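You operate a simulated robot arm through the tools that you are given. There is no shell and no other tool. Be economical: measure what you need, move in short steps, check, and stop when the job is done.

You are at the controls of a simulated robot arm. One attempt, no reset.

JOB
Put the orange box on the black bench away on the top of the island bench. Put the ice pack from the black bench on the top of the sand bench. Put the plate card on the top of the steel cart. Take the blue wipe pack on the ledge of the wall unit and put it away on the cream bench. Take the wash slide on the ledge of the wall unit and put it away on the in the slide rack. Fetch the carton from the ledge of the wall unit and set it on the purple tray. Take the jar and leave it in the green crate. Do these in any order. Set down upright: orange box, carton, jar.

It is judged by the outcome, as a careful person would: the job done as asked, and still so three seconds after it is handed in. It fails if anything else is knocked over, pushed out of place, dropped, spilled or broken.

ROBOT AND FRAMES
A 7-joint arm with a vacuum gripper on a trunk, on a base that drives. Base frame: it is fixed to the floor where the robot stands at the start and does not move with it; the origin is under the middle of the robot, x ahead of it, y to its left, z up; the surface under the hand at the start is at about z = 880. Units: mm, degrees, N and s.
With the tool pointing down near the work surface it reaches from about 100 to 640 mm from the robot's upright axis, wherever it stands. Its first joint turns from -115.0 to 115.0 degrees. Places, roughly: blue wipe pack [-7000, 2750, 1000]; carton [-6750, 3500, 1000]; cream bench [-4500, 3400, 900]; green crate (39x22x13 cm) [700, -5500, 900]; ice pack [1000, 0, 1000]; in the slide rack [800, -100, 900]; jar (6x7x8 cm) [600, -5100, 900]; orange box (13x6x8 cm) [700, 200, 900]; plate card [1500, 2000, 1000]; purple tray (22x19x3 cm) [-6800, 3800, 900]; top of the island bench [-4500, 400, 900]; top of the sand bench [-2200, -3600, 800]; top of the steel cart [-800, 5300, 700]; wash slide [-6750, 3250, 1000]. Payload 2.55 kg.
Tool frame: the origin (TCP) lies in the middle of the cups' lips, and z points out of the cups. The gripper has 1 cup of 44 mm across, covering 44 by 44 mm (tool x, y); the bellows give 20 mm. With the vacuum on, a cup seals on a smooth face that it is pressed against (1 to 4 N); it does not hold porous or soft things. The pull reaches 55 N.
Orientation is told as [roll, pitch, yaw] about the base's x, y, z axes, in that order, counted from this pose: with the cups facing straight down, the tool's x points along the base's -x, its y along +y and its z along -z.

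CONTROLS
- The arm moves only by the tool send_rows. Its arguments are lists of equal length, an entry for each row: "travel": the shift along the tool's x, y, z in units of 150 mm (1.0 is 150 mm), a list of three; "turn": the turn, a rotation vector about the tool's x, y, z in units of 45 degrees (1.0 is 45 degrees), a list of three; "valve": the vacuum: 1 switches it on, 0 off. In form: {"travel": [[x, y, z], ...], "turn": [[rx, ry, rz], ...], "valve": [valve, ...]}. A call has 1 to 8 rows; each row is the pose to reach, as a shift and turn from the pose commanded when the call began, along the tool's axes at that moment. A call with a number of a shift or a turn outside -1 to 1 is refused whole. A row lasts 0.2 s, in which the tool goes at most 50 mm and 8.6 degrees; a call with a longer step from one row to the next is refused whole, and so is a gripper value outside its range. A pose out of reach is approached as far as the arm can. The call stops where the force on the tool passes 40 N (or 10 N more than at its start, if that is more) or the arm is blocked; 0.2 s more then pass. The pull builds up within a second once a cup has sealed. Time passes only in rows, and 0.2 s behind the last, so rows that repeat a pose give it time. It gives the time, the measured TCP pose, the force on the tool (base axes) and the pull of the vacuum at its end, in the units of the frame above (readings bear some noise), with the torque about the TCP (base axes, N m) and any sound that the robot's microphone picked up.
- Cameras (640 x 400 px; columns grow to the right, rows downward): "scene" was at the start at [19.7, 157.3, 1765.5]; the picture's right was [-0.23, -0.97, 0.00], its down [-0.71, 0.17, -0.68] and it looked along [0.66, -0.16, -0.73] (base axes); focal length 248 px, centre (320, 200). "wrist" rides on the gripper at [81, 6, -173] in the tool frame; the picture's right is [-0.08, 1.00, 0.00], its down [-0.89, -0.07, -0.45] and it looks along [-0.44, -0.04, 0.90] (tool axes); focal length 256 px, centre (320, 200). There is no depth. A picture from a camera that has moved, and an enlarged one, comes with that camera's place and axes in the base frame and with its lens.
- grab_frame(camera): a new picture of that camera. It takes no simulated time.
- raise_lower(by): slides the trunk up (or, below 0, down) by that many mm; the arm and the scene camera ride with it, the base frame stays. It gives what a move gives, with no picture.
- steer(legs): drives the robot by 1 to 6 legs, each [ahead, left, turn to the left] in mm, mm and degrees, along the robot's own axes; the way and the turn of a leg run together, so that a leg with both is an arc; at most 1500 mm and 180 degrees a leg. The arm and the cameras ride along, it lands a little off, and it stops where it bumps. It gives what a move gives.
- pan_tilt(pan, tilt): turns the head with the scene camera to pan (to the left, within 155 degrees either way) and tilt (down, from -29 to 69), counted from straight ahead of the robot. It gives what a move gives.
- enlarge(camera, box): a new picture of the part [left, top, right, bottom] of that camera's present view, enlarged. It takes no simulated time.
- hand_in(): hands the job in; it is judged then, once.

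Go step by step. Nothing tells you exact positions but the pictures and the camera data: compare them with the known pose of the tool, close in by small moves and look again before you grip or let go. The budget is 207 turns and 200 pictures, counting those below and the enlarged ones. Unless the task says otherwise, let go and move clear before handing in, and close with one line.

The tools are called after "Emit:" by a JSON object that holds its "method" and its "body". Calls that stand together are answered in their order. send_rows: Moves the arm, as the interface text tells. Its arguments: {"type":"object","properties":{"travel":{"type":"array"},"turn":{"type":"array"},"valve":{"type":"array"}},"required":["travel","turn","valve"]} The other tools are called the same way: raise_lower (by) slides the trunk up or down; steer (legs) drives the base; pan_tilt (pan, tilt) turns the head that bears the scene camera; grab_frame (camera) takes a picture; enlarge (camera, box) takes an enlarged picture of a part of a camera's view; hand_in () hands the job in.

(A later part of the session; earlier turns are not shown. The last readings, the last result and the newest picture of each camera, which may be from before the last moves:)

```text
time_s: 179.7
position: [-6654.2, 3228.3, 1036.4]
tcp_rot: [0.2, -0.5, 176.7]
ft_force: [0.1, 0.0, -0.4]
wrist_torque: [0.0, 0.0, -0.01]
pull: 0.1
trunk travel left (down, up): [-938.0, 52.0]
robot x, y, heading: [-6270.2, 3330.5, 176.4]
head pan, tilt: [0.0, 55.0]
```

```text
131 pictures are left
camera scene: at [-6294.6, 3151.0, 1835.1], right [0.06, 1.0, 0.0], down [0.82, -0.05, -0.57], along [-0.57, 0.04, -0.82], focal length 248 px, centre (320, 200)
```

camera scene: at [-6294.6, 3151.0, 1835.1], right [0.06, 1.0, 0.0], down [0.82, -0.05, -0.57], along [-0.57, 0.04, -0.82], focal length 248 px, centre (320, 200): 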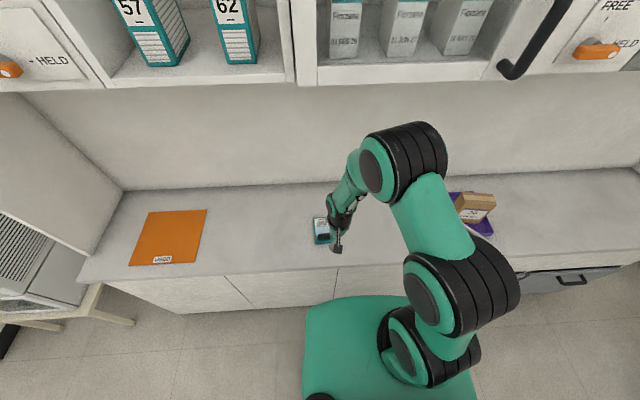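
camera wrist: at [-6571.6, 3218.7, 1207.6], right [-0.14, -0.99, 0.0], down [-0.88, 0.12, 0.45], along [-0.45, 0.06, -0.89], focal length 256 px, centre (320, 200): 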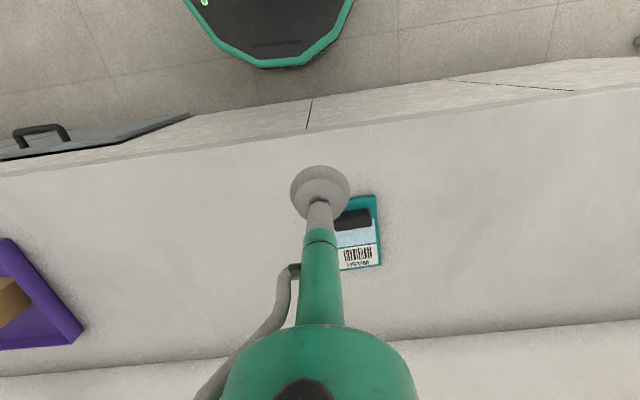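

I turn the base ~6° to align with the slide and extend toward it, then look closely.

Emit:
{"method": "steer", "body": {"legs": [[0, 0, 6]]}}

Emit:
{"method": "send_rows", "body": {"travel": [[-0.3, 0, 0], [-0.6, 0, 0.1], [-0.83, 0, 0.2]], "turn": [[0, 0, 0], [0, 0, 0], [0, 0, 0]], "valve": [0, 0, 0]}}

Emit:
{"method": "enlarge", "body": {"camera": "wrist", "box": [240, 110, 440, 250]}}

Emit:
{"method": "enlarge", "body": {"camera": "scene", "box": [280, 170, 400, 250]}}

```text
time_s: 180.6
position: [-6641.3, 3189.2, 1036.3]
tcp_rot: [0.1, -0.6, -177.5]
ft_force: [0.5, 0.5, 0.9]
wrist_torque: [0.01, -0.02, -0.01]
pull: 0.1
trunk travel left (down, up): [-938.0, 52.0]
robot x, y, heading: [-6274.1, 3331.6, -177.6]
head pan, tilt: [0.0, 55.0]
```

```text
time_s: 181.4
position: [-6765.8, 3181.8, 1003.7]
tcp_rot: [0.2, -0.7, -177.3]
ft_force: [0.2, 0.0, -0.5]
wrist_torque: [0.0, -0.03, -0.04]
pull: 0.0
trunk travel left (down, up): [-938.0, 52.0]
robot x, y, heading: [-6274.9, 3328.4, -177.4]
head pan, tilt: [0.0, 55.0]
```

```text
2.86 times, centred on (340, 180) of wrist
camera zoom: at [-6683.8, 3181.8, 1175.6], right [-0.03, -1.0, 0.0], down [-0.89, 0.03, 0.45], along [-0.45, 0.01, -0.89], focal length 731 px, centre (263, 257)
```

zoom: 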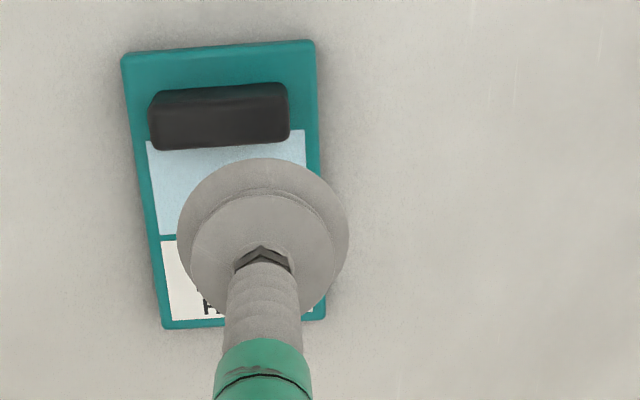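

```text
5.00 times, centred on (340, 210) of scene
camera zoom: at [-6277.5, 3149.8, 1835.1], right [-0.04, 1.0, 0.0], down [0.82, 0.04, -0.57], along [-0.57, -0.03, -0.82], focal length 1241 px, centre (220, 150)
```

zoom: 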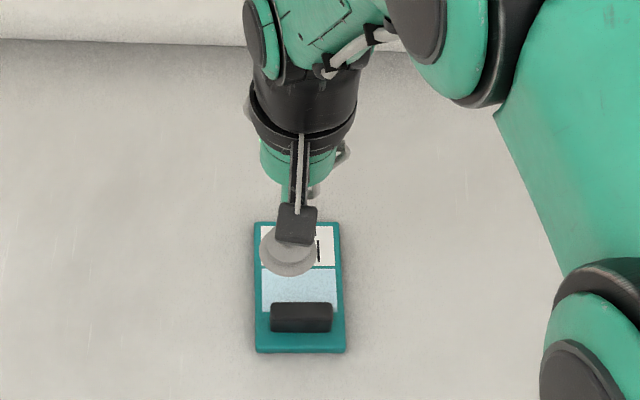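

The free area's centre (glass/label junction) is at [-6812,3192]. I move over and down to ~930.

Emit:
{"method": "send_rows", "body": {"travel": [[-0.2, -0.04, 0.15], [-0.31, -0.08, 0.4], [-0.31, -0.08, 0.5]], "turn": [[0, 0, 0], [0, 0, 0], [0, 0, 0]], "valve": [0, 0, 0]}}

Emit:
{"method": "enlarge", "body": {"camera": "wrist", "box": [240, 110, 440, 250]}}

Emit:
{"method": "enlarge", "body": {"camera": "scene", "box": [280, 170, 400, 250]}}

```text
time_s: 182.2
position: [-6811.9, 3194.2, 930.1]
tcp_rot: [0.2, -0.7, -177.4]
ft_force: [-0.4, 0.1, -0.1]
wrist_torque: [-0.02, -0.02, -0.01]
pull: 0.0
trunk travel left (down, up): [-938.0, 52.0]
robot x, y, heading: [-6274.0, 3330.1, -177.5]
head pan, tilt: [0.0, 55.0]
```

```text
2.86 times, centred on (340, 180) of wrist
camera zoom: at [-6729.6, 3193.2, 1101.9], right [-0.03, -1.0, 0.0], down [-0.89, 0.03, 0.45], along [-0.45, 0.01, -0.89], focal length 731 px, centre (263, 257)
```

zoom: 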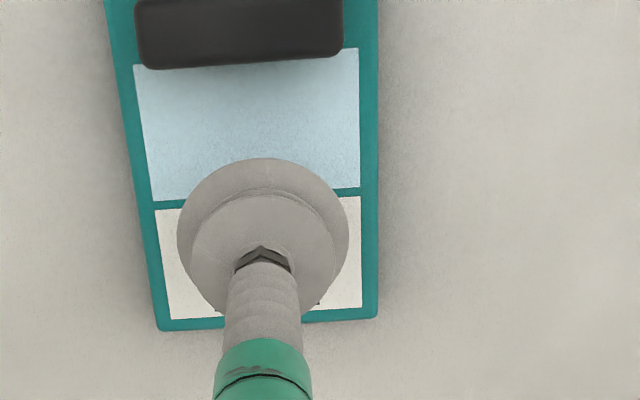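

```text
5.00 times, centred on (340, 210) of scene
camera zoom: at [-6275.3, 3149.3, 1835.1], right [-0.04, 1.0, 0.0], down [0.82, 0.04, -0.57], along [-0.57, -0.02, -0.82], focal length 1241 px, centre (220, 150)
```

zoom: 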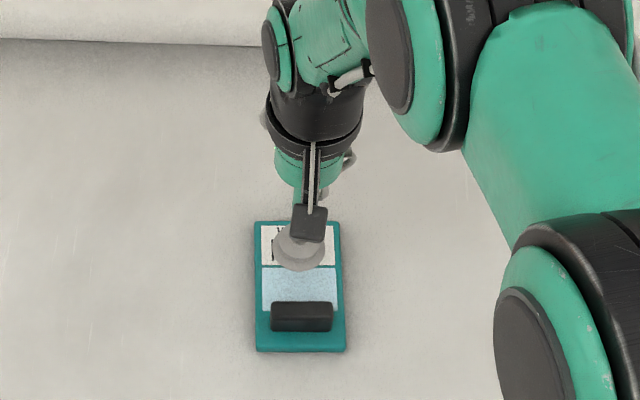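

Aligned. I descend with vacuum to seal.

Emit:
{"method": "send_rows", "body": {"travel": [[0, -0.02, 0.12], [0, -0.02, 0.19], [0, -0.02, 0.23], [0, -0.02, 0.25], [0, -0.02, 0.27], [0, -0.02, 0.27], [0, -0.02, 0.27]], "turn": [[0, 0, 0], [0, 0, 0], [0, 0, 0], [0, 0, 0], [0, 0, 0], [0, 0, 0], [0, 0, 0]], "valve": [1, 1, 1, 1, 1, 1, 1]}}

```text
time_s: 183.8
position: [-6813.6, 3195.2, 892.0]
tcp_rot: [0.2, -0.7, -177.3]
ft_force: [-1.1, -0.7, 3.8]
wrist_torque: [0.08, -0.31, -0.09]
pull: 55.5
trunk travel left (down, up): [-938.0, 52.0]
robot x, y, heading: [-6272.9, 3328.0, -177.3]
head pan, tilt: [0.0, 55.0]
```

Sealed. I lift, retract and check.

Emit:
{"method": "send_rows", "body": {"travel": [[0, 0, -0.15], [0, 0, -0.4], [0, 0, -0.7], [0.15, 0, -0.95], [0.4, 0, -1], [0.7, 0, -1], [0.98, 0, -1]], "turn": [[0, 0, 0], [0, 0, 0], [0, 0, 0], [0, 0, 0], [0, 0, 0], [0, 0, 0], [0, 0, 0]], "valve": [1, 1, 1, 1, 1, 1, 1]}}

Emit:
{"method": "send_rows", "body": {"travel": [[0.1, 0, -0.3], [0.25, 0, -0.5], [0.35, 0, -0.5]], "turn": [[0, 0, 0], [0, 0, 0], [0, 0, 0]], "valve": [1, 1, 1]}}

Emit:
{"method": "grab_frame", "body": {"camera": "wrist"}}

Emit:
{"method": "enlarge", "body": {"camera": "wrist", "box": [240, 90, 440, 250]}}

```text
time_s: 185.4
position: [-6661.5, 3203.4, 1040.9]
tcp_rot: [0.1, -0.7, -177.4]
ft_force: [0.1, -0.3, -1.0]
wrist_torque: [0.01, 0.02, -0.01]
pull: 55.1
trunk travel left (down, up): [-938.0, 52.0]
robot x, y, heading: [-6271.7, 3328.3, -177.5]
head pan, tilt: [0.0, 55.0]
```

```text
time_s: 186.2
position: [-6611.0, 3204.9, 1114.5]
tcp_rot: [0.2, -0.5, -177.4]
ft_force: [-0.3, 0.2, -0.3]
wrist_torque: [-0.02, 0.01, -0.02]
pull: 54.6
trunk travel left (down, up): [-938.0, 52.0]
robot x, y, heading: [-6270.0, 3325.8, -177.3]
head pan, tilt: [0.0, 55.0]
```

```text
126 pictures are left
camera wrist: at [-6527.7, 3204.7, 1286.3], right [-0.03, -1.0, 0.0], down [-0.89, 0.03, 0.45], along [-0.45, 0.01, -0.89], focal length 256 px, centre (320, 200)
```

wrist: 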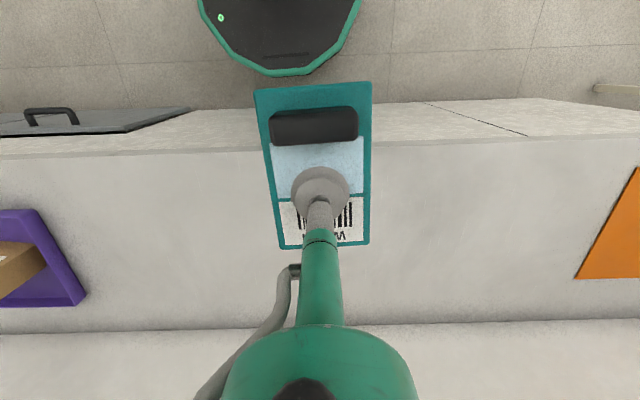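

```text
2.50 times, centred on (340, 170) of wrist
camera zoom: at [-6527.7, 3204.7, 1286.3], right [-0.03, -1.0, 0.0], down [-0.89, 0.03, 0.45], along [-0.45, 0.01, -0.89], focal length 640 px, centre (270, 275)
```

zoom: 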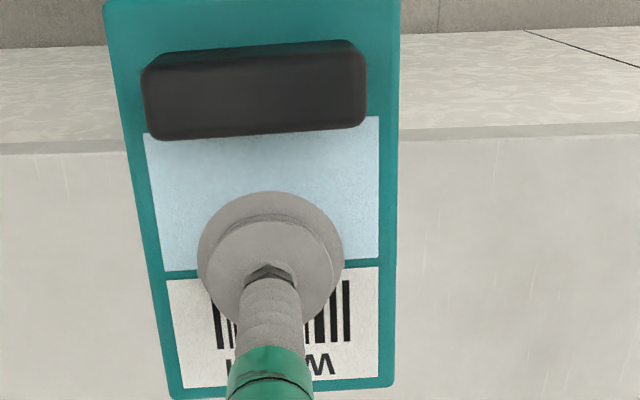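

Slide is held securely. I drive back toward the black bench via the known corridors, turning to face north.

Emit:
{"method": "steer", "body": {"legs": [[-420, 0, 0], [0, 0, -92.6], [-1500, 0, 0], [-205, 0, 0], [0, -1500, 0], [0, -1150, 0]]}}

```text
time_s: 213.8
position: [-3317.9, 1928.6, 1115.4]
tcp_rot: [0.1, -0.6, 89.2]
ft_force: [-0.6, -0.6, -0.7]
wrist_torque: [0.03, -0.01, 0.01]
pull: 55.1
trunk travel left (down, up): [-938.0, 52.0]
robot x, y, heading: [-3212.0, 1584.0, 89.2]
head pan, tilt: [0.0, 55.0]
```

Emit:
{"method": "steer", "body": {"legs": [[0, 0, 0.8], [-1500, 0, 0], [-1090, 0, 0], [0, -1500, 0], [0, -1500, 0], [0, -900, 0]]}}

Emit:
{"method": "pan_tilt", "body": {"pan": 0, "tilt": 50}}

Emit:
{"method": "grab_frame", "body": {"camera": "scene"}}

```text
time_s: 245.2
position: [590.8, -869.9, 1115.1]
tcp_rot: [0.3, -0.6, 86.0]
ft_force: [0.3, 0.0, -1.6]
wrist_torque: [0.05, 0.01, 0.02]
pull: 54.4
trunk travel left (down, up): [-938.0, 52.0]
robot x, y, heading: [675.7, -1215.9, 85.9]
head pan, tilt: [0.0, 55.0]
```

```text
time_s: 245.9
position: [590.9, -869.9, 1114.8]
tcp_rot: [0.3, -0.6, 85.9]
ft_force: [0.5, 0.0, -1.9]
wrist_torque: [0.04, 0.01, -0.05]
pull: 55.3
trunk travel left (down, up): [-938.0, 52.0]
robot x, y, heading: [673.5, -1219.5, 86.0]
head pan, tilt: [0.0, 50.0]
```

```text
124 pictures are left
camera scene: at [501.3, -1190.4, 1841.6], right [1.0, -0.07, 0.0], down [-0.05, -0.76, -0.64], along [0.05, 0.64, -0.77], focal length 248 px, centre (320, 200)
```

scene: 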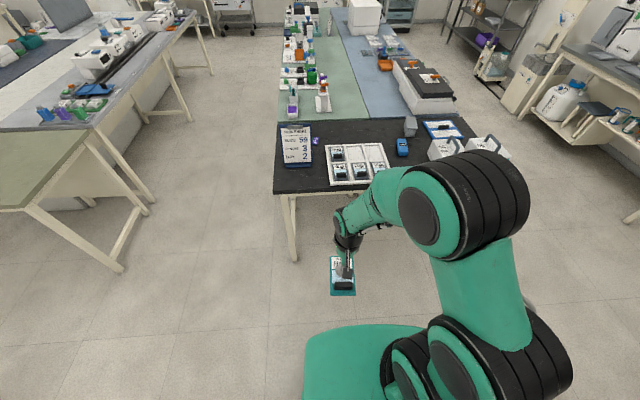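

The rack's back row has its middle and right slots empty. I enlarge to measure them from this side.

Emit:
{"method": "enlarge", "body": {"camera": "scene", "box": [310, 120, 430, 195]}}

```text
5.33 times, centred on (370, 158) of scene
camera zoom: at [501.3, -1190.4, 1841.6], right [1.0, -0.07, 0.0], down [-0.05, -0.76, -0.64], along [0.05, 0.64, -0.77], focal length 1324 px, centre (53, 427)
```

zoom: 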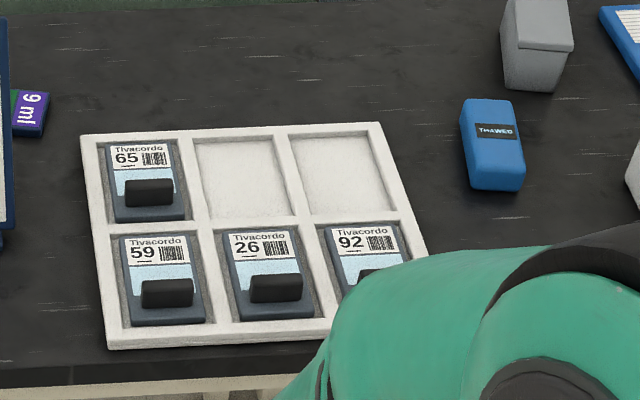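

Slot A (middle) centre is about [795,-58], rack yaw ≈0°, ~90×133 mm openings. I drive up to the south side of the bench.

Emit:
{"method": "steer", "body": {"legs": [[0, 0, 4], [0, -231, 0], [560, 0, 0]]}}

Emit:
{"method": "grab_frame", "body": {"camera": "wrist"}}

Emit:
{"method": "grab_frame", "body": {"camera": "scene"}}

```text
time_s: 250.9
position: [794.7, -320.4, 1113.4]
tcp_rot: [0.2, -0.6, 90.5]
ft_force: [-1.0, -0.8, -1.2]
wrist_torque: [0.01, 0.0, 0.02]
pull: 55.1
trunk travel left (down, up): [-938.0, 52.0]
robot x, y, heading: [902.1, -660.9, 90.5]
head pan, tilt: [0.0, 50.0]
```

```text
122 pictures are left
camera wrist: at [790.0, -400.9, 1286.3], right [-1.0, 0.07, 0.0], down [0.06, 0.89, 0.45], along [0.03, 0.45, -0.89], focal length 256 px, centre (320, 200)
```

wrist: 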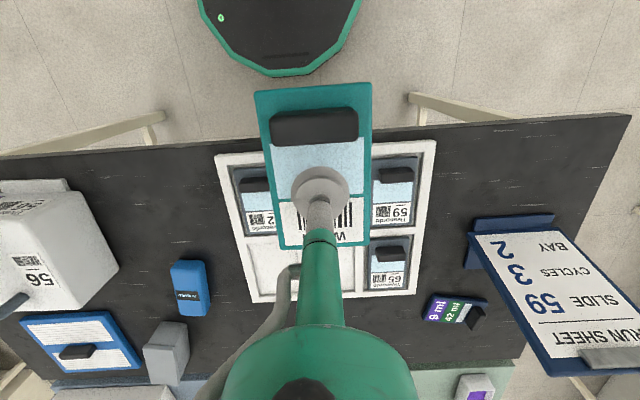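

```text
121 pictures are left
camera scene: at [730.5, -646.7, 1841.6], right [1.0, 0.01, 0.0], down [0.01, -0.77, -0.64], along [0.0, 0.64, -0.77], focal length 248 px, centre (320, 200)
```

scene: 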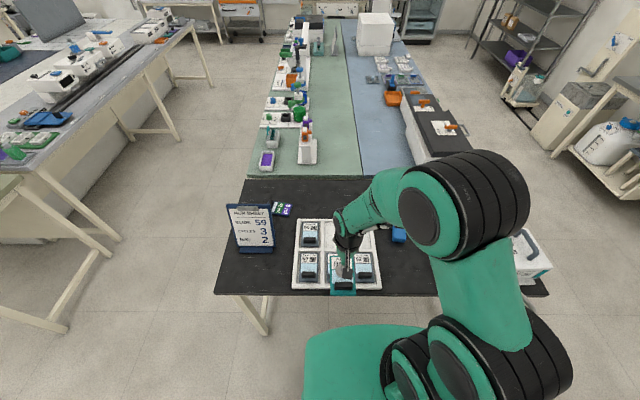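

I creep 60 mm closer and extend the slide over the middle-back slot, still high.

Emit:
{"method": "steer", "body": {"legs": [[60, 0, 0]]}}

Emit:
{"method": "send_rows", "body": {"travel": [[-0.3, 0, 0.1], [-0.6, 0, 0.2], [-0.9, 0, 0.3]], "turn": [[0, 0, 0], [0, 0, 0], [0, 0, 0]], "valve": [1, 1, 1]}}

Emit:
{"method": "send_rows", "body": {"travel": [[-0.25, 0, 0.15], [-0.5, 0, 0.3]], "turn": [[0, 0, 0], [0, 0, 0]], "valve": [1, 1]}}

Emit:
{"method": "enlarge", "body": {"camera": "wrist", "box": [200, 40, 440, 260]}}

Emit:
{"method": "enlarge", "body": {"camera": "scene", "box": [270, 180, 410, 300]}}

```text
time_s: 251.9
position: [794.4, -260.2, 1113.9]
tcp_rot: [0.1, -0.6, 90.5]
ft_force: [0.2, 0.2, -0.7]
wrist_torque: [0.01, 0.0, -0.06]
pull: 55.0
trunk travel left (down, up): [-938.0, 52.0]
robot x, y, heading: [904.6, -605.1, 90.2]
head pan, tilt: [0.0, 50.0]
```

```text
time_s: 252.7
position: [792.9, -123.7, 1071.7]
tcp_rot: [0.2, -0.5, 90.7]
ft_force: [0.9, 0.8, -0.4]
wrist_torque: [-0.01, -0.03, 0.0]
pull: 55.0
trunk travel left (down, up): [-938.0, 52.0]
robot x, y, heading: [905.4, -607.3, 90.5]
head pan, tilt: [0.0, 50.0]
```

```text
time_s: 253.3
position: [792.6, -48.1, 1026.9]
tcp_rot: [0.1, -0.5, 90.5]
ft_force: [-0.5, 0.4, -1.0]
wrist_torque: [0.0, 0.02, -0.02]
pull: 55.2
trunk travel left (down, up): [-938.0, 52.0]
robot x, y, heading: [905.6, -598.9, 90.5]
head pan, tilt: [0.0, 50.0]
```

```text
1.82 times, centred on (320, 150) of wrist
camera zoom: at [787.8, -129.1, 1199.3], right [-1.0, 0.07, 0.0], down [0.06, 0.89, 0.45], along [0.03, 0.45, -0.89], focal length 465 px, centre (320, 291)
```

zoom: 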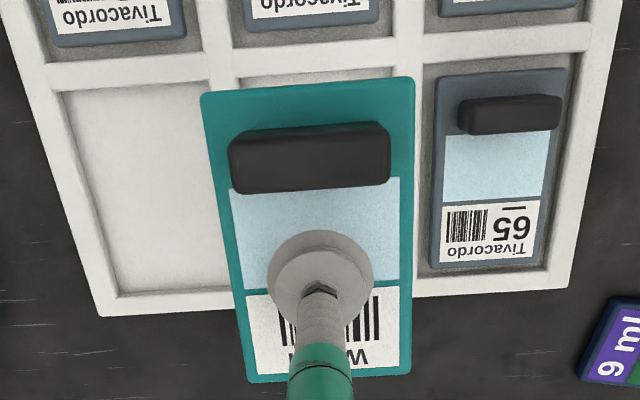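

```text
3.33 times, centred on (340, 240) of scene
camera zoom: at [729.9, -585.5, 1841.6], right [1.0, 0.01, 0.0], down [0.01, -0.77, -0.64], along [-0.01, 0.64, -0.77], focal length 828 px, centre (253, 67)
```

zoom: 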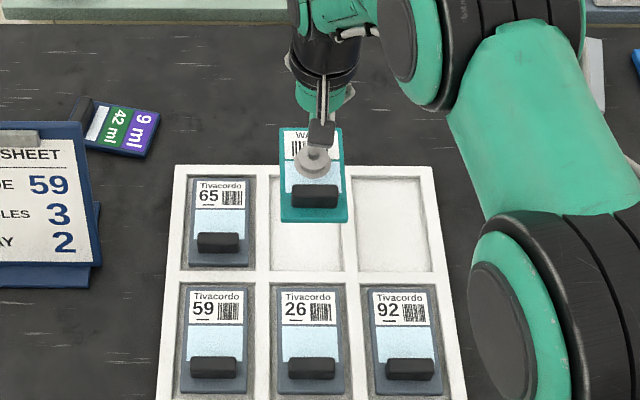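

Slot A centre computed at [791.5,-56.5]; the slide centre is 5 mm short. I adjust and lower to just above the rack.

Emit:
{"method": "send_rows", "body": {"travel": [[-0.037, 0.013, 0.2], [-0.037, 0.013, 0.45], [-0.037, 0.013, 0.62], [-0.037, 0.013, 0.66]], "turn": [[0, 0, 0], [0, 0, 0], [0, 0, 0], [0, 0, 0]], "valve": [1, 1, 1, 1]}}

Emit:
{"method": "enlarge", "body": {"camera": "wrist", "box": [200, 40, 440, 260]}}

Emit:
{"method": "enlarge", "body": {"camera": "scene", "box": [290, 195, 390, 265]}}

```text
time_s: 254.3
position: [789.5, -43.2, 930.2]
tcp_rot: [0.2, -0.6, 90.6]
ft_force: [0.6, -0.9, -0.8]
wrist_torque: [0.0, 0.03, -0.01]
pull: 54.5
trunk travel left (down, up): [-938.0, 52.0]
robot x, y, heading: [904.2, -596.6, 90.5]
head pan, tilt: [0.0, 50.0]
```

```text
1.82 times, centred on (320, 150) of wrist
camera zoom: at [785.2, -123.9, 1100.5], right [-1.0, 0.07, 0.0], down [0.06, 0.89, 0.45], along [0.03, 0.45, -0.89], focal length 465 px, centre (320, 291)
```

zoom: 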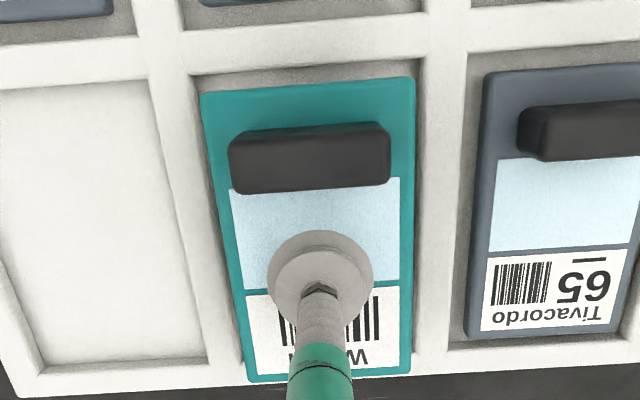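

```text
5.71 times, centred on (340, 230) of scene
camera zoom: at [729.9, -587.2, 1841.6], right [1.0, 0.01, 0.0], down [0.01, -0.77, -0.64], along [-0.01, 0.64, -0.77], focal length 1418 px, centre (206, 29)
```

zoom: 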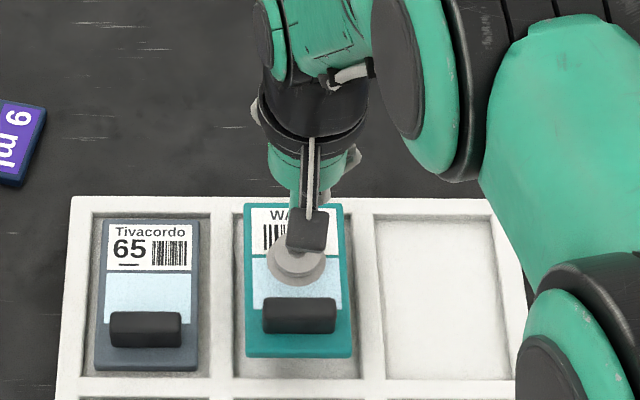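

The slide (x 753–827, y −115…7) lies within slot A (x 747–836, y −118…10). I lower slowly into it.

Emit:
{"method": "send_rows", "body": {"travel": [[0, -0.01, 0.08], [0, -0.01, 0.13], [0, -0.01, 0.15], [0, -0.01, 0.17]], "turn": [[0, 0, 0], [0, 0, 0], [0, 0, 0], [0, 0, 0]], "valve": [1, 1, 1, 1]}}

Emit:
{"method": "enlarge", "body": {"camera": "wrist", "box": [200, 40, 440, 260]}}

```text
time_s: 255.3
position: [790.9, -42.0, 903.2]
tcp_rot: [0.2, -0.5, 90.5]
ft_force: [-0.2, -0.5, -0.2]
wrist_torque: [-0.03, -0.01, 0.0]
pull: 55.2
trunk travel left (down, up): [-938.0, 52.0]
robot x, y, heading: [903.0, -599.7, 90.5]
head pan, tilt: [0.0, 50.0]
```

```text
1.82 times, centred on (320, 150) of wrist
camera zoom: at [786.3, -123.0, 1074.5], right [-1.0, 0.07, 0.0], down [0.06, 0.89, 0.45], along [0.03, 0.45, -0.89], focal length 465 px, centre (320, 291)
```

zoom: 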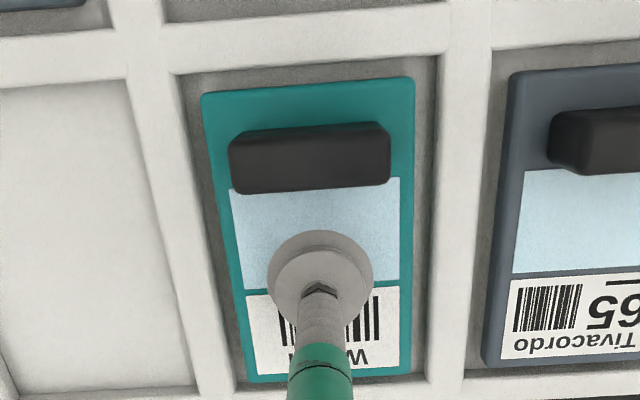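

Well centred inside the slot. I continue down in small steps.

Emit:
{"method": "send_rows", "body": {"travel": [[0, 0, 0.015], [0, 0, 0.03], [0, 0, 0.04]], "turn": [[0, 0, 0], [0, 0, 0], [0, 0, 0]], "valve": [1, 1, 1]}}

Emit:
{"method": "send_rows", "body": {"travel": [[0, 0, 0.015], [0, 0, 0.02]], "turn": [[0, 0, 0], [0, 0, 0]], "valve": [1, 1]}}

```text
time_s: 256.1
position: [791.1, -42.0, 899.9]
tcp_rot: [0.2, -1.0, 90.7]
ft_force: [3.8, -1.6, 19.8]
wrist_torque: [-0.57, -0.25, 0.14]
pull: 55.4
trunk travel left (down, up): [-938.0, 52.0]
robot x, y, heading: [905.6, -601.5, 90.5]
head pan, tilt: [0.0, 50.0]
```

```text
time_s: 256.7
position: [790.6, -41.9, 897.1]
tcp_rot: [0.3, -1.2, 90.6]
ft_force: [2.3, 1.6, 29.2]
wrist_torque: [-0.53, -0.23, 0.03]
pull: 54.6
trunk travel left (down, up): [-938.0, 52.0]
robot x, y, heading: [905.1, -602.2, 90.5]
head pan, tilt: [0.0, 50.0]
```

Seated (contact force). I ease off, release and lift.

Emit:
{"method": "send_rows", "body": {"travel": [[0, 0, -0.04], [0, 0, -0.04], [0, 0, -0.04], [0, 0, -0.04], [0, 0, -0.04], [0, 0, -0.1], [0, 0, -0.4], [0, 0, -0.7]], "turn": [[0, 0, 0], [0, 0, 0], [0, 0, 0], [0, 0, 0], [0, 0, 0], [0, 0, 0], [0, 0, 0], [0, 0, 0]], "valve": [1, 0, 0, 0, 0, 0, 0, 0]}}

Emit:
{"method": "enlarge", "body": {"camera": "wrist", "box": [200, 40, 440, 260]}}

Emit:
{"method": "enlarge", "body": {"camera": "scene", "box": [270, 180, 430, 300]}}

```text
time_s: 258.5
position: [788.6, -44.7, 999.8]
tcp_rot: [0.2, -0.5, 90.6]
ft_force: [0.5, 0.5, -0.6]
wrist_torque: [0.0, 0.01, 0.02]
pull: 0.1
trunk travel left (down, up): [-938.0, 52.0]
robot x, y, heading: [901.0, -604.2, 90.4]
head pan, tilt: [0.0, 50.0]
```

```text
1.82 times, centred on (320, 150) of wrist
camera zoom: at [784.1, -125.5, 1170.6], right [-1.0, 0.07, 0.0], down [0.06, 0.89, 0.45], along [0.03, 0.45, -0.89], focal length 465 px, centre (320, 291)
```

zoom: 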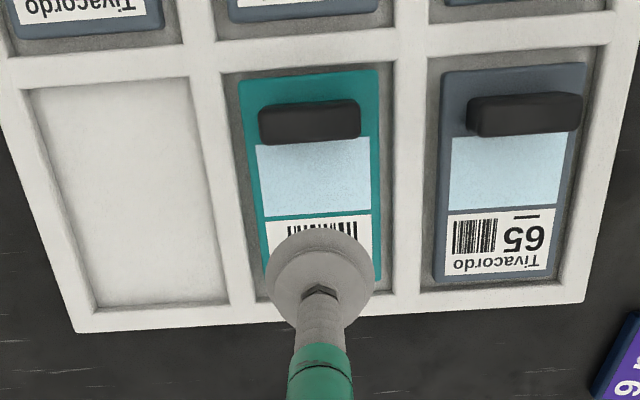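

```text
3.33 times, centred on (350, 240) of scene
camera zoom: at [730.0, -587.8, 1841.5], right [1.0, 0.01, 0.0], down [0.01, -0.77, -0.64], along [-0.01, 0.64, -0.77], focal length 828 px, centre (220, 67)
```

zoom: 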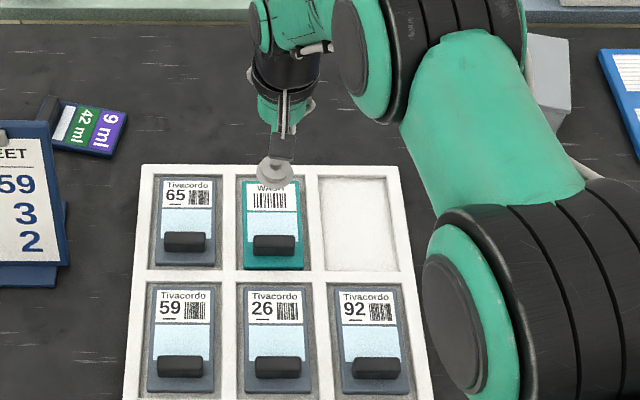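

Wash slide is seated in the rack. Next the ice pack near [1072,-35]; I raise slightly and drive right 283 mm.

Emit:
{"method": "send_rows", "body": {"travel": [[0, 0, -0.15], [0, 0, -0.3]], "turn": [[0, 0, 0], [0, 0, 0]], "valve": [0, 0]}}

Emit:
{"method": "steer", "body": {"legs": [[0, -283, 0]]}}

Emit:
{"method": "grab_frame", "body": {"camera": "wrist"}}

Emit:
{"method": "enlarge", "body": {"camera": "scene", "box": [270, 160, 430, 280]}}

```text
time_s: 259.1
position: [792.3, -46.6, 1042.9]
tcp_rot: [0.2, -0.5, 90.6]
ft_force: [0.3, -0.2, 0.0]
wrist_torque: [-0.03, -0.01, -0.02]
pull: 0.1
trunk travel left (down, up): [-938.0, 52.0]
robot x, y, heading: [908.2, -603.6, 90.4]
head pan, tilt: [0.0, 50.0]
```

```text
time_s: 261.1
position: [1075.9, -43.7, 1043.7]
tcp_rot: [0.3, -0.7, 90.6]
ft_force: [-0.1, -0.9, 0.7]
wrist_torque: [-0.03, 0.0, -0.03]
pull: 0.0
trunk travel left (down, up): [-938.0, 52.0]
robot x, y, heading: [1185.2, -599.0, 90.7]
head pan, tilt: [0.0, 50.0]
```

```text
113 pictures are left
camera wrist: at [1070.5, -123.4, 1214.9], right [-1.0, 0.07, 0.0], down [0.06, 0.89, 0.45], along [0.03, 0.45, -0.89], focal length 256 px, centre (320, 200)
```

wrist: 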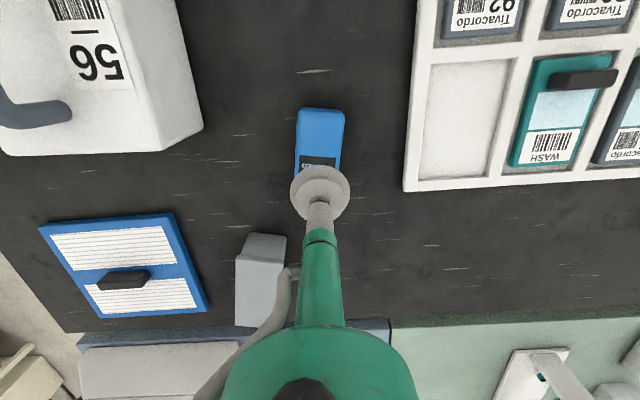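

```text
3.33 times, centred on (350, 220) of scene
camera zoom: at [1013.3, -584.3, 1841.6], right [1.0, 0.01, 0.0], down [0.01, -0.77, -0.64], along [-0.01, 0.64, -0.77], focal length 828 px, centre (220, 133)
```

zoom: 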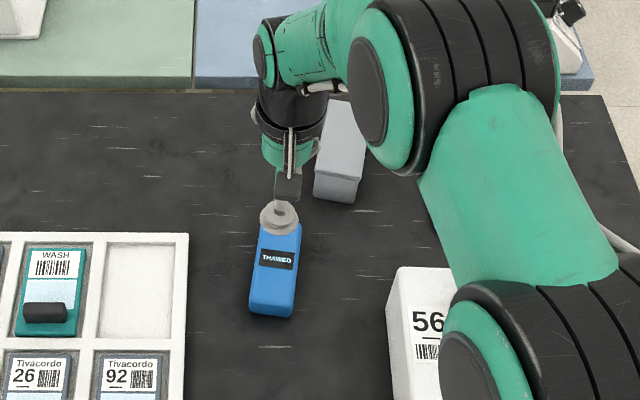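

The label centre is at about [1077,-27]. I move over and lower to ~960.

Emit:
{"method": "send_rows", "body": {"travel": [[-0.11, 0, 0.2], [-0.11, 0, 0.45], [-0.11, 0, 0.56]], "turn": [[0, 0, 0], [0, 0, 0], [0, 0, 0]], "valve": [0, 0, 0]}}

Emit:
{"method": "enlarge", "body": {"camera": "wrist", "box": [220, 80, 420, 240]}}

Emit:
{"method": "enlarge", "body": {"camera": "scene", "box": [300, 190, 400, 260]}}

```text
time_s: 261.9
position: [1074.3, -23.4, 959.8]
tcp_rot: [0.2, -0.7, 90.6]
ft_force: [0.1, -0.2, 0.1]
wrist_torque: [-0.02, 0.02, 0.03]
pull: 0.0
trunk travel left (down, up): [-938.0, 52.0]
robot x, y, heading: [1191.8, -600.5, 90.7]
head pan, tilt: [0.0, 50.0]
```

```text
2.50 times, centred on (320, 160) of wrist
camera zoom: at [1069.5, -103.7, 1131.3], right [-1.0, 0.07, 0.0], down [0.06, 0.89, 0.46], along [0.03, 0.45, -0.89], focal length 640 px, centre (320, 300)
```

zoom: 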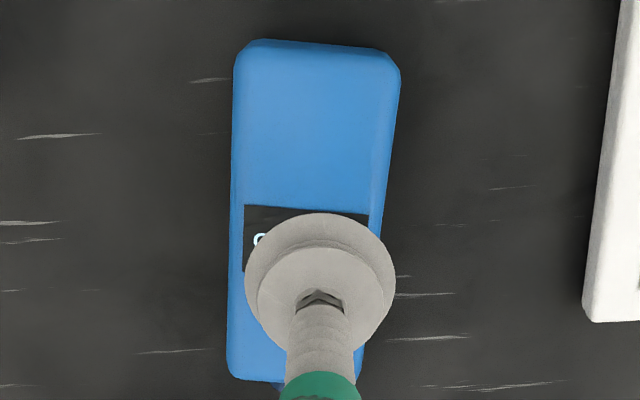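

```text
5.71 times, centred on (350, 225) of scene
camera zoom: at [1012.8, -583.8, 1841.6], right [1.0, 0.01, 0.0], down [0.01, -0.77, -0.64], along [0.0, 0.64, -0.77], focal length 1418 px, centre (149, 57)
```

zoom: 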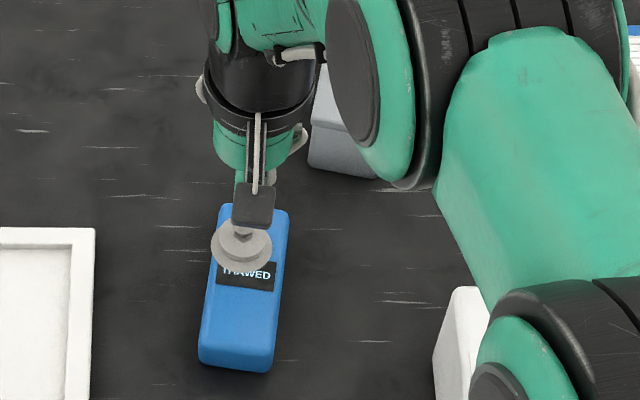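

Cup would land 5 mm to the side; I correct by +5 mm in x and descend with the vacuum.

Emit:
{"method": "send_rows", "body": {"travel": [[0, -0.033, 0.05], [0, -0.033, 0.13], [0, -0.033, 0.19], [0, -0.033, 0.23], [0, -0.033, 0.26], [0, -0.033, 0.28], [0, -0.033, 0.28]], "turn": [[0, 0, 0], [0, 0, 0], [0, 0, 0], [0, 0, 0], [0, 0, 0], [0, 0, 0], [0, 0, 0]], "valve": [1, 1, 1, 1, 1, 1, 1]}}

```text
time_s: 263.5
position: [1078.4, -23.9, 916.4]
tcp_rot: [0.1, -0.6, 90.6]
ft_force: [0.3, -1.7, 1.6]
wrist_torque: [-0.22, -0.05, -0.07]
pull: 55.0
trunk travel left (down, up): [-938.0, 52.0]
robot x, y, heading: [1185.7, -599.3, 90.5]
head pan, tilt: [0.0, 50.0]
```

Sealed. I lift, retract, and check; then plan the sand bench trip.

Emit:
{"method": "send_rows", "body": {"travel": [[0, 0, -0.2], [0, 0, -0.5], [0, 0, -0.8], [0.15, 0, -1], [0.4, 0, -1], [0.7, 0, -1], [1, 0, -1]], "turn": [[0, 0, 0], [0, 0, 0], [0, 0, 0], [0, 0, 0], [0, 0, 0], [0, 0, 0], [0, 0, 0]], "valve": [1, 1, 1, 1, 1, 1, 1]}}

Emit:
{"method": "send_rows", "body": {"travel": [[0.2, 0, -0.2], [0.45, 0, -0.3]], "turn": [[0, 0, 0], [0, 0, 0]], "valve": [1, 1]}}

Emit:
{"method": "grab_frame", "body": {"camera": "wrist"}}

Emit:
{"method": "pan_tilt", "body": {"pan": 135, "tilt": 20}}

Emit:
{"method": "grab_frame", "body": {"camera": "scene"}}

```text
time_s: 265.1
position: [1077.2, -180.9, 1068.4]
tcp_rot: [0.2, -0.7, 90.7]
ft_force: [0.4, -0.3, -2.8]
wrist_torque: [-0.02, 0.02, 0.02]
pull: 54.8
trunk travel left (down, up): [-938.0, 52.0]
robot x, y, heading: [1187.2, -598.3, 90.4]
head pan, tilt: [0.0, 50.0]
```

```text
time_s: 265.7
position: [1082.9, -248.2, 1112.8]
tcp_rot: [0.2, -0.5, 90.6]
ft_force: [0.0, -0.1, -2.0]
wrist_torque: [0.01, -0.03, -0.02]
pull: 54.6
trunk travel left (down, up): [-938.0, 52.0]
robot x, y, heading: [1188.1, -599.6, 90.5]
head pan, tilt: [0.0, 50.0]
```

```text
109 pictures are left
camera wrist: at [1077.5, -328.8, 1283.7], right [-1.0, 0.07, 0.0], down [0.06, 0.89, 0.45], along [0.03, 0.45, -0.89], focal length 256 px, centre (320, 200)
```

wrist: 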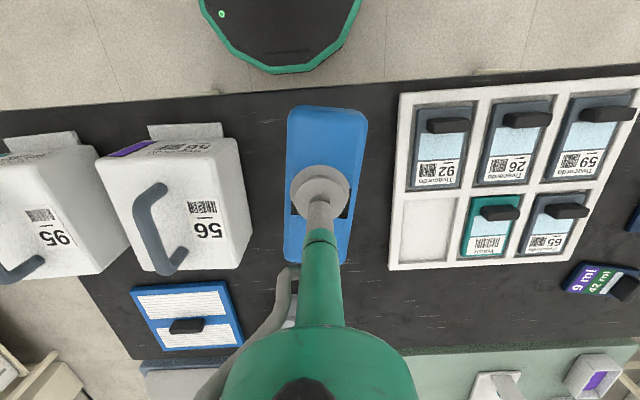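

```text
time_s: 267.8
position: [1082.2, -246.2, 1111.0]
tcp_rot: [0.2, -0.7, 90.6]
ft_force: [0.5, 0.7, -2.1]
wrist_torque: [0.0, 0.02, 0.02]
pull: 54.8
trunk travel left (down, up): [-938.0, 52.0]
robot x, y, heading: [1188.4, -599.4, 90.4]
head pan, tilt: [135.0, 20.0]
```

```text
108 pictures are left
camera scene: at [948.2, -727.8, 1887.1], right [-0.71, 0.7, 0.0], down [0.24, 0.24, -0.94], along [-0.66, -0.67, -0.34], focal length 248 px, centre (320, 200)
```

scene: 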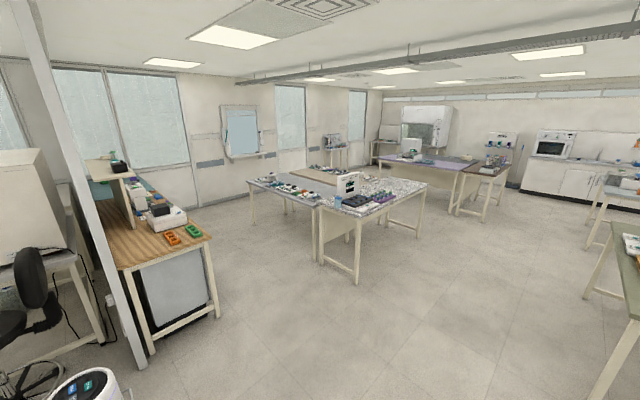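

Ice pack held. The sand bench lies behind the granite bench; I go west along the corridor to x≈-3150, turn to face east, and look.

Emit:
{"method": "steer", "body": {"legs": [[-450, 0, -0.5], [0, 1500, 0], [0, 1500, 0], [0, 1340, 0], [0, 0, -90]]}}

Emit:
{"method": "pan_tilt", "body": {"pan": -60, "tilt": 25}}

Emit:
{"method": "grab_frame", "body": {"camera": "scene"}}

```text
time_s: 294.7
position: [-2783.7, -944.0, 1111.6]
tcp_rot: [0.2, -0.6, 1.1]
ft_force: [-0.2, -0.1, -3.0]
wrist_torque: [0.0, 0.05, 0.02]
pull: 54.7
trunk travel left (down, up): [-938.0, 52.0]
robot x, y, heading: [-3137.8, -1048.5, 0.9]
head pan, tilt: [135.0, 20.0]
```

```text
time_s: 297.6
position: [-2783.7, -944.0, 1110.8]
tcp_rot: [0.2, -0.6, 1.1]
ft_force: [-0.4, 0.0, -2.8]
wrist_torque: [-0.01, 0.06, -0.02]
pull: 55.1
trunk travel left (down, up): [-938.0, 52.0]
robot x, y, heading: [-3137.2, -1055.6, 0.6]
head pan, tilt: [-60.0, 25.0]
```

```text
107 pictures are left
camera scene: at [-3149.1, -956.7, 1879.1], right [-0.86, -0.51, 0.0], down [-0.22, 0.36, -0.91], along [0.47, -0.78, -0.42], focal length 248 px, centre (320, 200)
```

scene: 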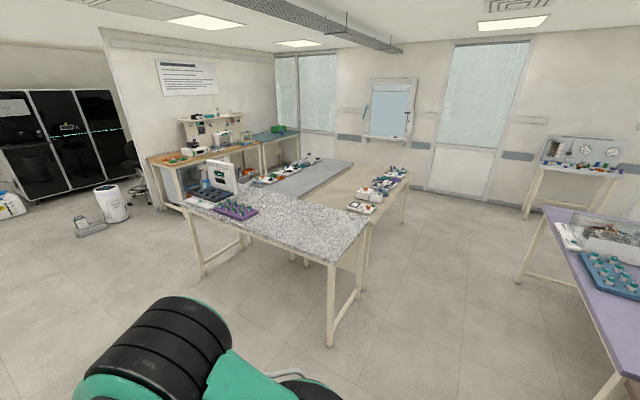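

The sand bench spans roughly x −2550…−1800, y −2750…−4130, items along its west side, clear towards the middle/south. I drive around to its south side.

Emit:
{"method": "steer", "body": {"legs": [[-150, 0, -0.7], [0, -1500, 0], [0, -1500, 0], [0, -900, 0]]}}

Emit:
{"method": "pan_tilt", "body": {"pan": 30, "tilt": 25}}

Emit:
{"method": "grab_frame", "body": {"camera": "scene"}}

```text
time_s: 317.4
position: [-2942.6, -4864.5, 1111.8]
tcp_rot: [0.2, -0.6, 0.4]
ft_force: [-0.6, -1.0, -2.5]
wrist_torque: [-0.03, 0.02, 0.02]
pull: 55.3
trunk travel left (down, up): [-938.0, 52.0]
robot x, y, heading: [-3297.1, -4970.0, 0.2]
head pan, tilt: [-60.0, 25.0]
```

```text
time_s: 319.1
position: [-2942.4, -4864.9, 1111.9]
tcp_rot: [0.1, -0.6, 0.6]
ft_force: [-0.4, 0.5, -3.0]
wrist_torque: [0.0, 0.04, -0.03]
pull: 55.4
trunk travel left (down, up): [-938.0, 52.0]
robot x, y, heading: [-3298.4, -4968.6, 0.1]
head pan, tilt: [30.0, 25.0]
```

```text
106 pictures are left
camera scene: at [-3274.5, -4748.6, 1879.1], right [0.5, -0.86, 0.0], down [-0.36, -0.21, -0.91], along [0.78, 0.46, -0.42], focal length 248 px, centre (320, 200)
```

scene: 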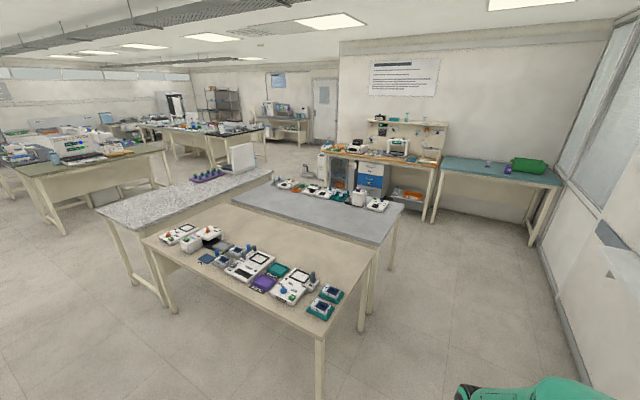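

Clear area in the east half. I drive to the south side and face north.

Emit:
{"method": "steer", "body": {"legs": [[1355, 0, 0], [0, 0, 89.9], [270, 0, 0]]}}

Emit:
{"method": "pan_tilt", "body": {"pan": 0, "tilt": 55}}

Emit:
{"method": "grab_frame", "body": {"camera": "scene"}}

Emit:
{"method": "grab_frame", "body": {"camera": "wrist"}}

```text
time_s: 331.1
position: [-2042.2, -4337.2, 1111.2]
tcp_rot: [0.2, -0.5, 89.1]
ft_force: [0.0, -0.4, -1.6]
wrist_torque: [-0.02, 0.0, 0.03]
pull: 55.2
trunk travel left (down, up): [-938.0, 52.0]
robot x, y, heading: [-1943.9, -4690.9, 89.1]
head pan, tilt: [30.0, 25.0]
```

```text
time_s: 332.1
position: [-2041.8, -4336.6, 1112.1]
tcp_rot: [0.2, -0.6, 89.0]
ft_force: [0.4, 0.7, -2.5]
wrist_torque: [-0.03, -0.02, -0.01]
pull: 54.9
trunk travel left (down, up): [-938.0, 52.0]
robot x, y, heading: [-1944.6, -4694.8, 88.8]
head pan, tilt: [0.0, 55.0]
```

```text
105 pictures are left
camera scene: at [-2119.3, -4677.5, 1835.1], right [1.0, -0.02, 0.0], down [-0.01, -0.82, -0.57], along [0.01, 0.57, -0.82], focal length 248 px, centre (320, 200)
```

scene: 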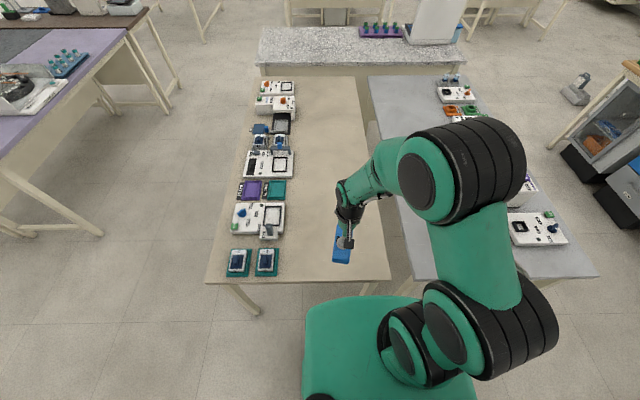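

```text
104 pictures are left
camera wrist: at [-2048.3, -4417.0, 1283.3], right [-1.0, 0.09, 0.0], down [0.09, 0.89, 0.45], along [0.04, 0.45, -0.89], focal length 256 px, centre (320, 200)
```

wrist: 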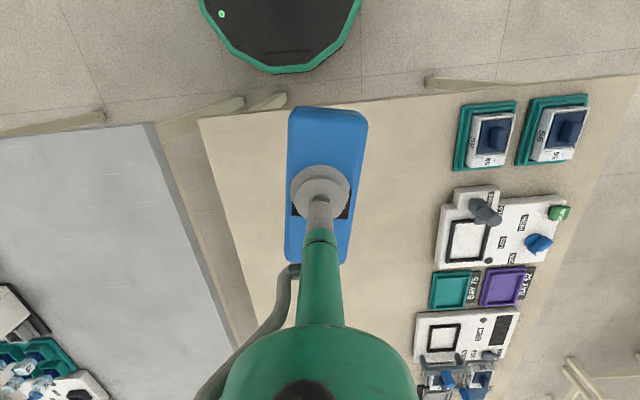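

Clear there. I extend 130 mm over the bench and lower carefully.

Emit:
{"method": "send_rows", "body": {"travel": [[-0.3, 0, 0], [-0.6, 0, 0.1], [-0.87, 0, 0.2], [-0.87, 0, 0.5], [-0.87, 0, 0.8], [-0.87, 0, 1.0]], "turn": [[0, 0, 0], [0, 0, 0], [0, 0, 0], [0, 0, 0], [0, 0, 0], [0, 0, 0]], "valve": [1, 1, 1, 1, 1, 1]}}

Emit:
{"method": "enlarge", "body": {"camera": "scene", "box": [260, 160, 420, 280]}}

Emit:
{"method": "grab_frame", "body": {"camera": "wrist"}}

```text
time_s: 333.5
position: [-2041.3, -4204.2, 961.1]
tcp_rot: [0.2, -0.6, 89.0]
ft_force: [0.2, 0.0, -2.6]
wrist_torque: [-0.02, -0.03, -0.01]
pull: 54.9
trunk travel left (down, up): [-938.0, 52.0]
robot x, y, heading: [-1946.2, -4691.8, 89.2]
head pan, tilt: [0.0, 55.0]
```

```text
3.33 times, centred on (340, 220) of scene
camera zoom: at [-2119.3, -4676.8, 1835.1], right [1.0, -0.02, 0.0], down [-0.01, -0.82, -0.57], along [0.01, 0.57, -0.82], focal length 828 px, centre (253, 133)
```

zoom: 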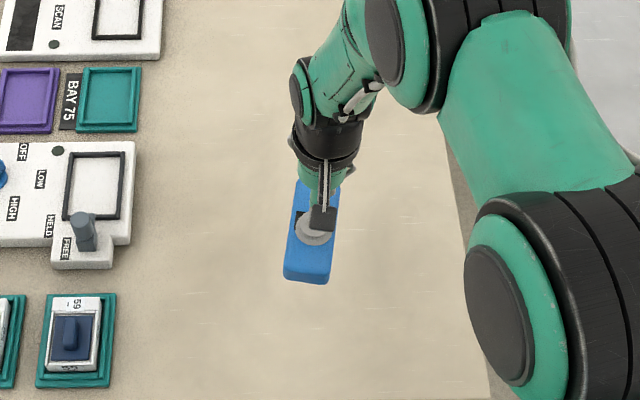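

```text
102 pictures are left
camera wrist: at [-2047.8, -4284.7, 1133.2], right [-1.0, 0.09, 0.0], down [0.09, 0.89, 0.45], along [0.04, 0.45, -0.89], focal length 256 px, centre (320, 200)
```

wrist: 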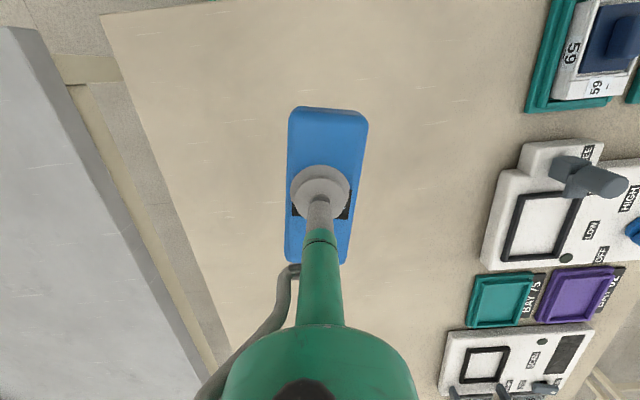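

Emit:
{"method": "send_rows", "body": {"travel": [[0, 0, 0.1], [0, 0, 0.2], [0, 0, 0.24], [0, 0, 0.26], [0, 0, 0.28]], "turn": [[0, 0, 0], [0, 0, 0], [0, 0, 0], [0, 0, 0], [0, 0, 0]], "valve": [1, 1, 1, 1, 1]}}

Emit:
{"method": "send_rows", "body": {"travel": [[0, 0, 0.02], [0, 0, 0.035]], "turn": [[0, 0, 0], [0, 0, 0]], "valve": [1, 1]}}

```text
time_s: 334.7
position: [-2039.7, -4205.1, 921.1]
tcp_rot: [0.2, -0.6, 89.1]
ft_force: [0.9, 0.4, -2.8]
wrist_torque: [-0.07, -0.02, 0.04]
pull: 55.5
trunk travel left (down, up): [-938.0, 52.0]
robot x, y, heading: [-1945.3, -4691.1, 89.0]
head pan, tilt: [0.0, 55.0]
```

```text
time_s: 335.3
position: [-2040.4, -4203.2, 915.4]
tcp_rot: [0.2, -0.5, 89.1]
ft_force: [-1.6, -0.1, -1.8]
wrist_torque: [-0.06, -0.02, 0.01]
pull: 54.9
trunk travel left (down, up): [-938.0, 52.0]
robot x, y, heading: [-1945.5, -4693.1, 89.3]
head pan, tilt: [0.0, 55.0]
```

Not yet in contact; I keep lowering in small steps.

Emit:
{"method": "send_rows", "body": {"travel": [[0, 0, 0.02], [0, 0, 0.035]], "turn": [[0, 0, 0], [0, 0, 0]], "valve": [1, 1]}}

Emit:
{"method": "enlarge", "body": {"camera": "scene", "box": [310, 190, 370, 250]}}

```text
time_s: 335.9
position: [-2039.8, -4204.0, 911.3]
tcp_rot: [0.3, -0.5, 89.1]
ft_force: [-0.7, -0.7, -3.2]
wrist_torque: [-0.04, -0.01, -0.02]
pull: 55.1
trunk travel left (down, up): [-938.0, 52.0]
robot x, y, heading: [-1944.7, -4686.8, 89.0]
head pan, tilt: [0.0, 55.0]
```

```text
6.67 times, centred on (340, 220) of scene
camera zoom: at [-2119.2, -4677.3, 1835.1], right [1.0, -0.02, 0.0], down [-0.01, -0.82, -0.57], along [0.01, 0.57, -0.82], focal length 1655 px, centre (187, 67)
```

zoom: 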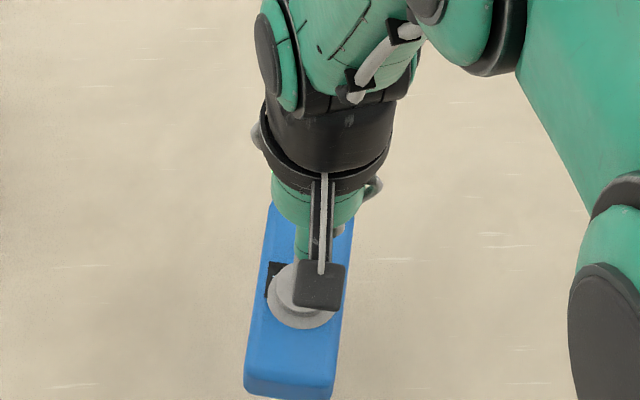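

Emit:
{"method": "send_rows", "body": {"travel": [[0, 0, 0.02], [0, 0, 0.04], [0, 0, 0.06]], "turn": [[0, 0, 0], [0, 0, 0], [0, 0, 0]], "valve": [1, 1, 1]}}

Emit:
{"method": "grab_frame", "body": {"camera": "wrist"}}

```text
time_s: 336.7
position: [-2040.2, -4203.8, 901.6]
tcp_rot: [0.2, -0.6, 89.1]
ft_force: [0.6, -0.3, -2.8]
wrist_torque: [-0.04, 0.01, 0.01]
pull: 54.9
trunk travel left (down, up): [-938.0, 52.0]
robot x, y, heading: [-1944.6, -4691.2, 89.1]
head pan, tilt: [0.0, 55.0]
```

```text
100 pictures are left
camera wrist: at [-2047.5, -4284.7, 1073.5], right [-1.0, 0.09, 0.0], down [0.09, 0.89, 0.45], along [0.04, 0.45, -0.89], focal length 256 px, centre (320, 200)
```

wrist: 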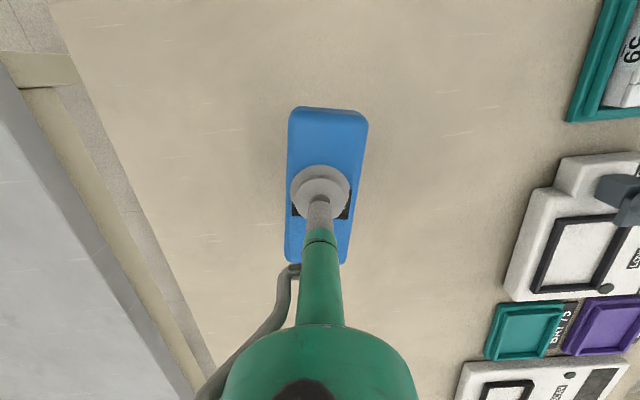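

Stereo from the two wrist views suggests the bench top is near z≈810–825, so there's still ~50 mm to go. I lower further.

Emit:
{"method": "send_rows", "body": {"travel": [[0, 0, 0.06], [0, 0, 0.12], [0, 0, 0.18], [0, 0, 0.2]], "turn": [[0, 0, 0], [0, 0, 0], [0, 0, 0], [0, 0, 0]], "valve": [1, 1, 1, 1]}}

Emit:
{"method": "grab_frame", "body": {"camera": "wrist"}}

```text
time_s: 337.7
position: [-2039.1, -4204.1, 871.8]
tcp_rot: [0.2, -0.6, 89.1]
ft_force: [0.0, -0.1, -2.6]
wrist_torque: [-0.01, -0.01, 0.02]
pull: 54.4
trunk travel left (down, up): [-938.0, 52.0]
robot x, y, heading: [-1946.1, -4693.3, 89.0]
head pan, tilt: [0.0, 55.0]
```

```text
99 pictures are left
camera wrist: at [-2046.3, -4283.5, 1043.2], right [-1.0, 0.09, 0.0], down [0.09, 0.89, 0.45], along [0.04, 0.45, -0.89], focal length 256 px, centre (320, 200)
```

wrist: 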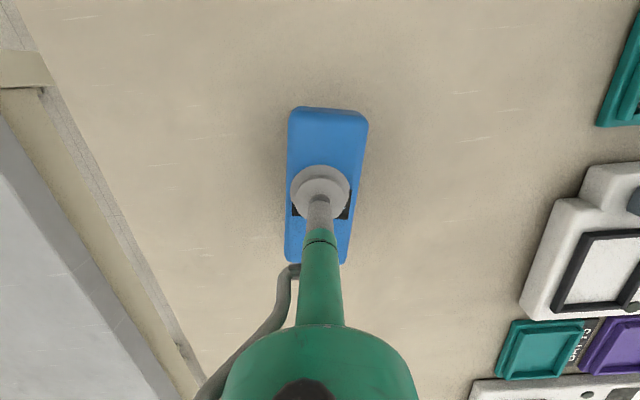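

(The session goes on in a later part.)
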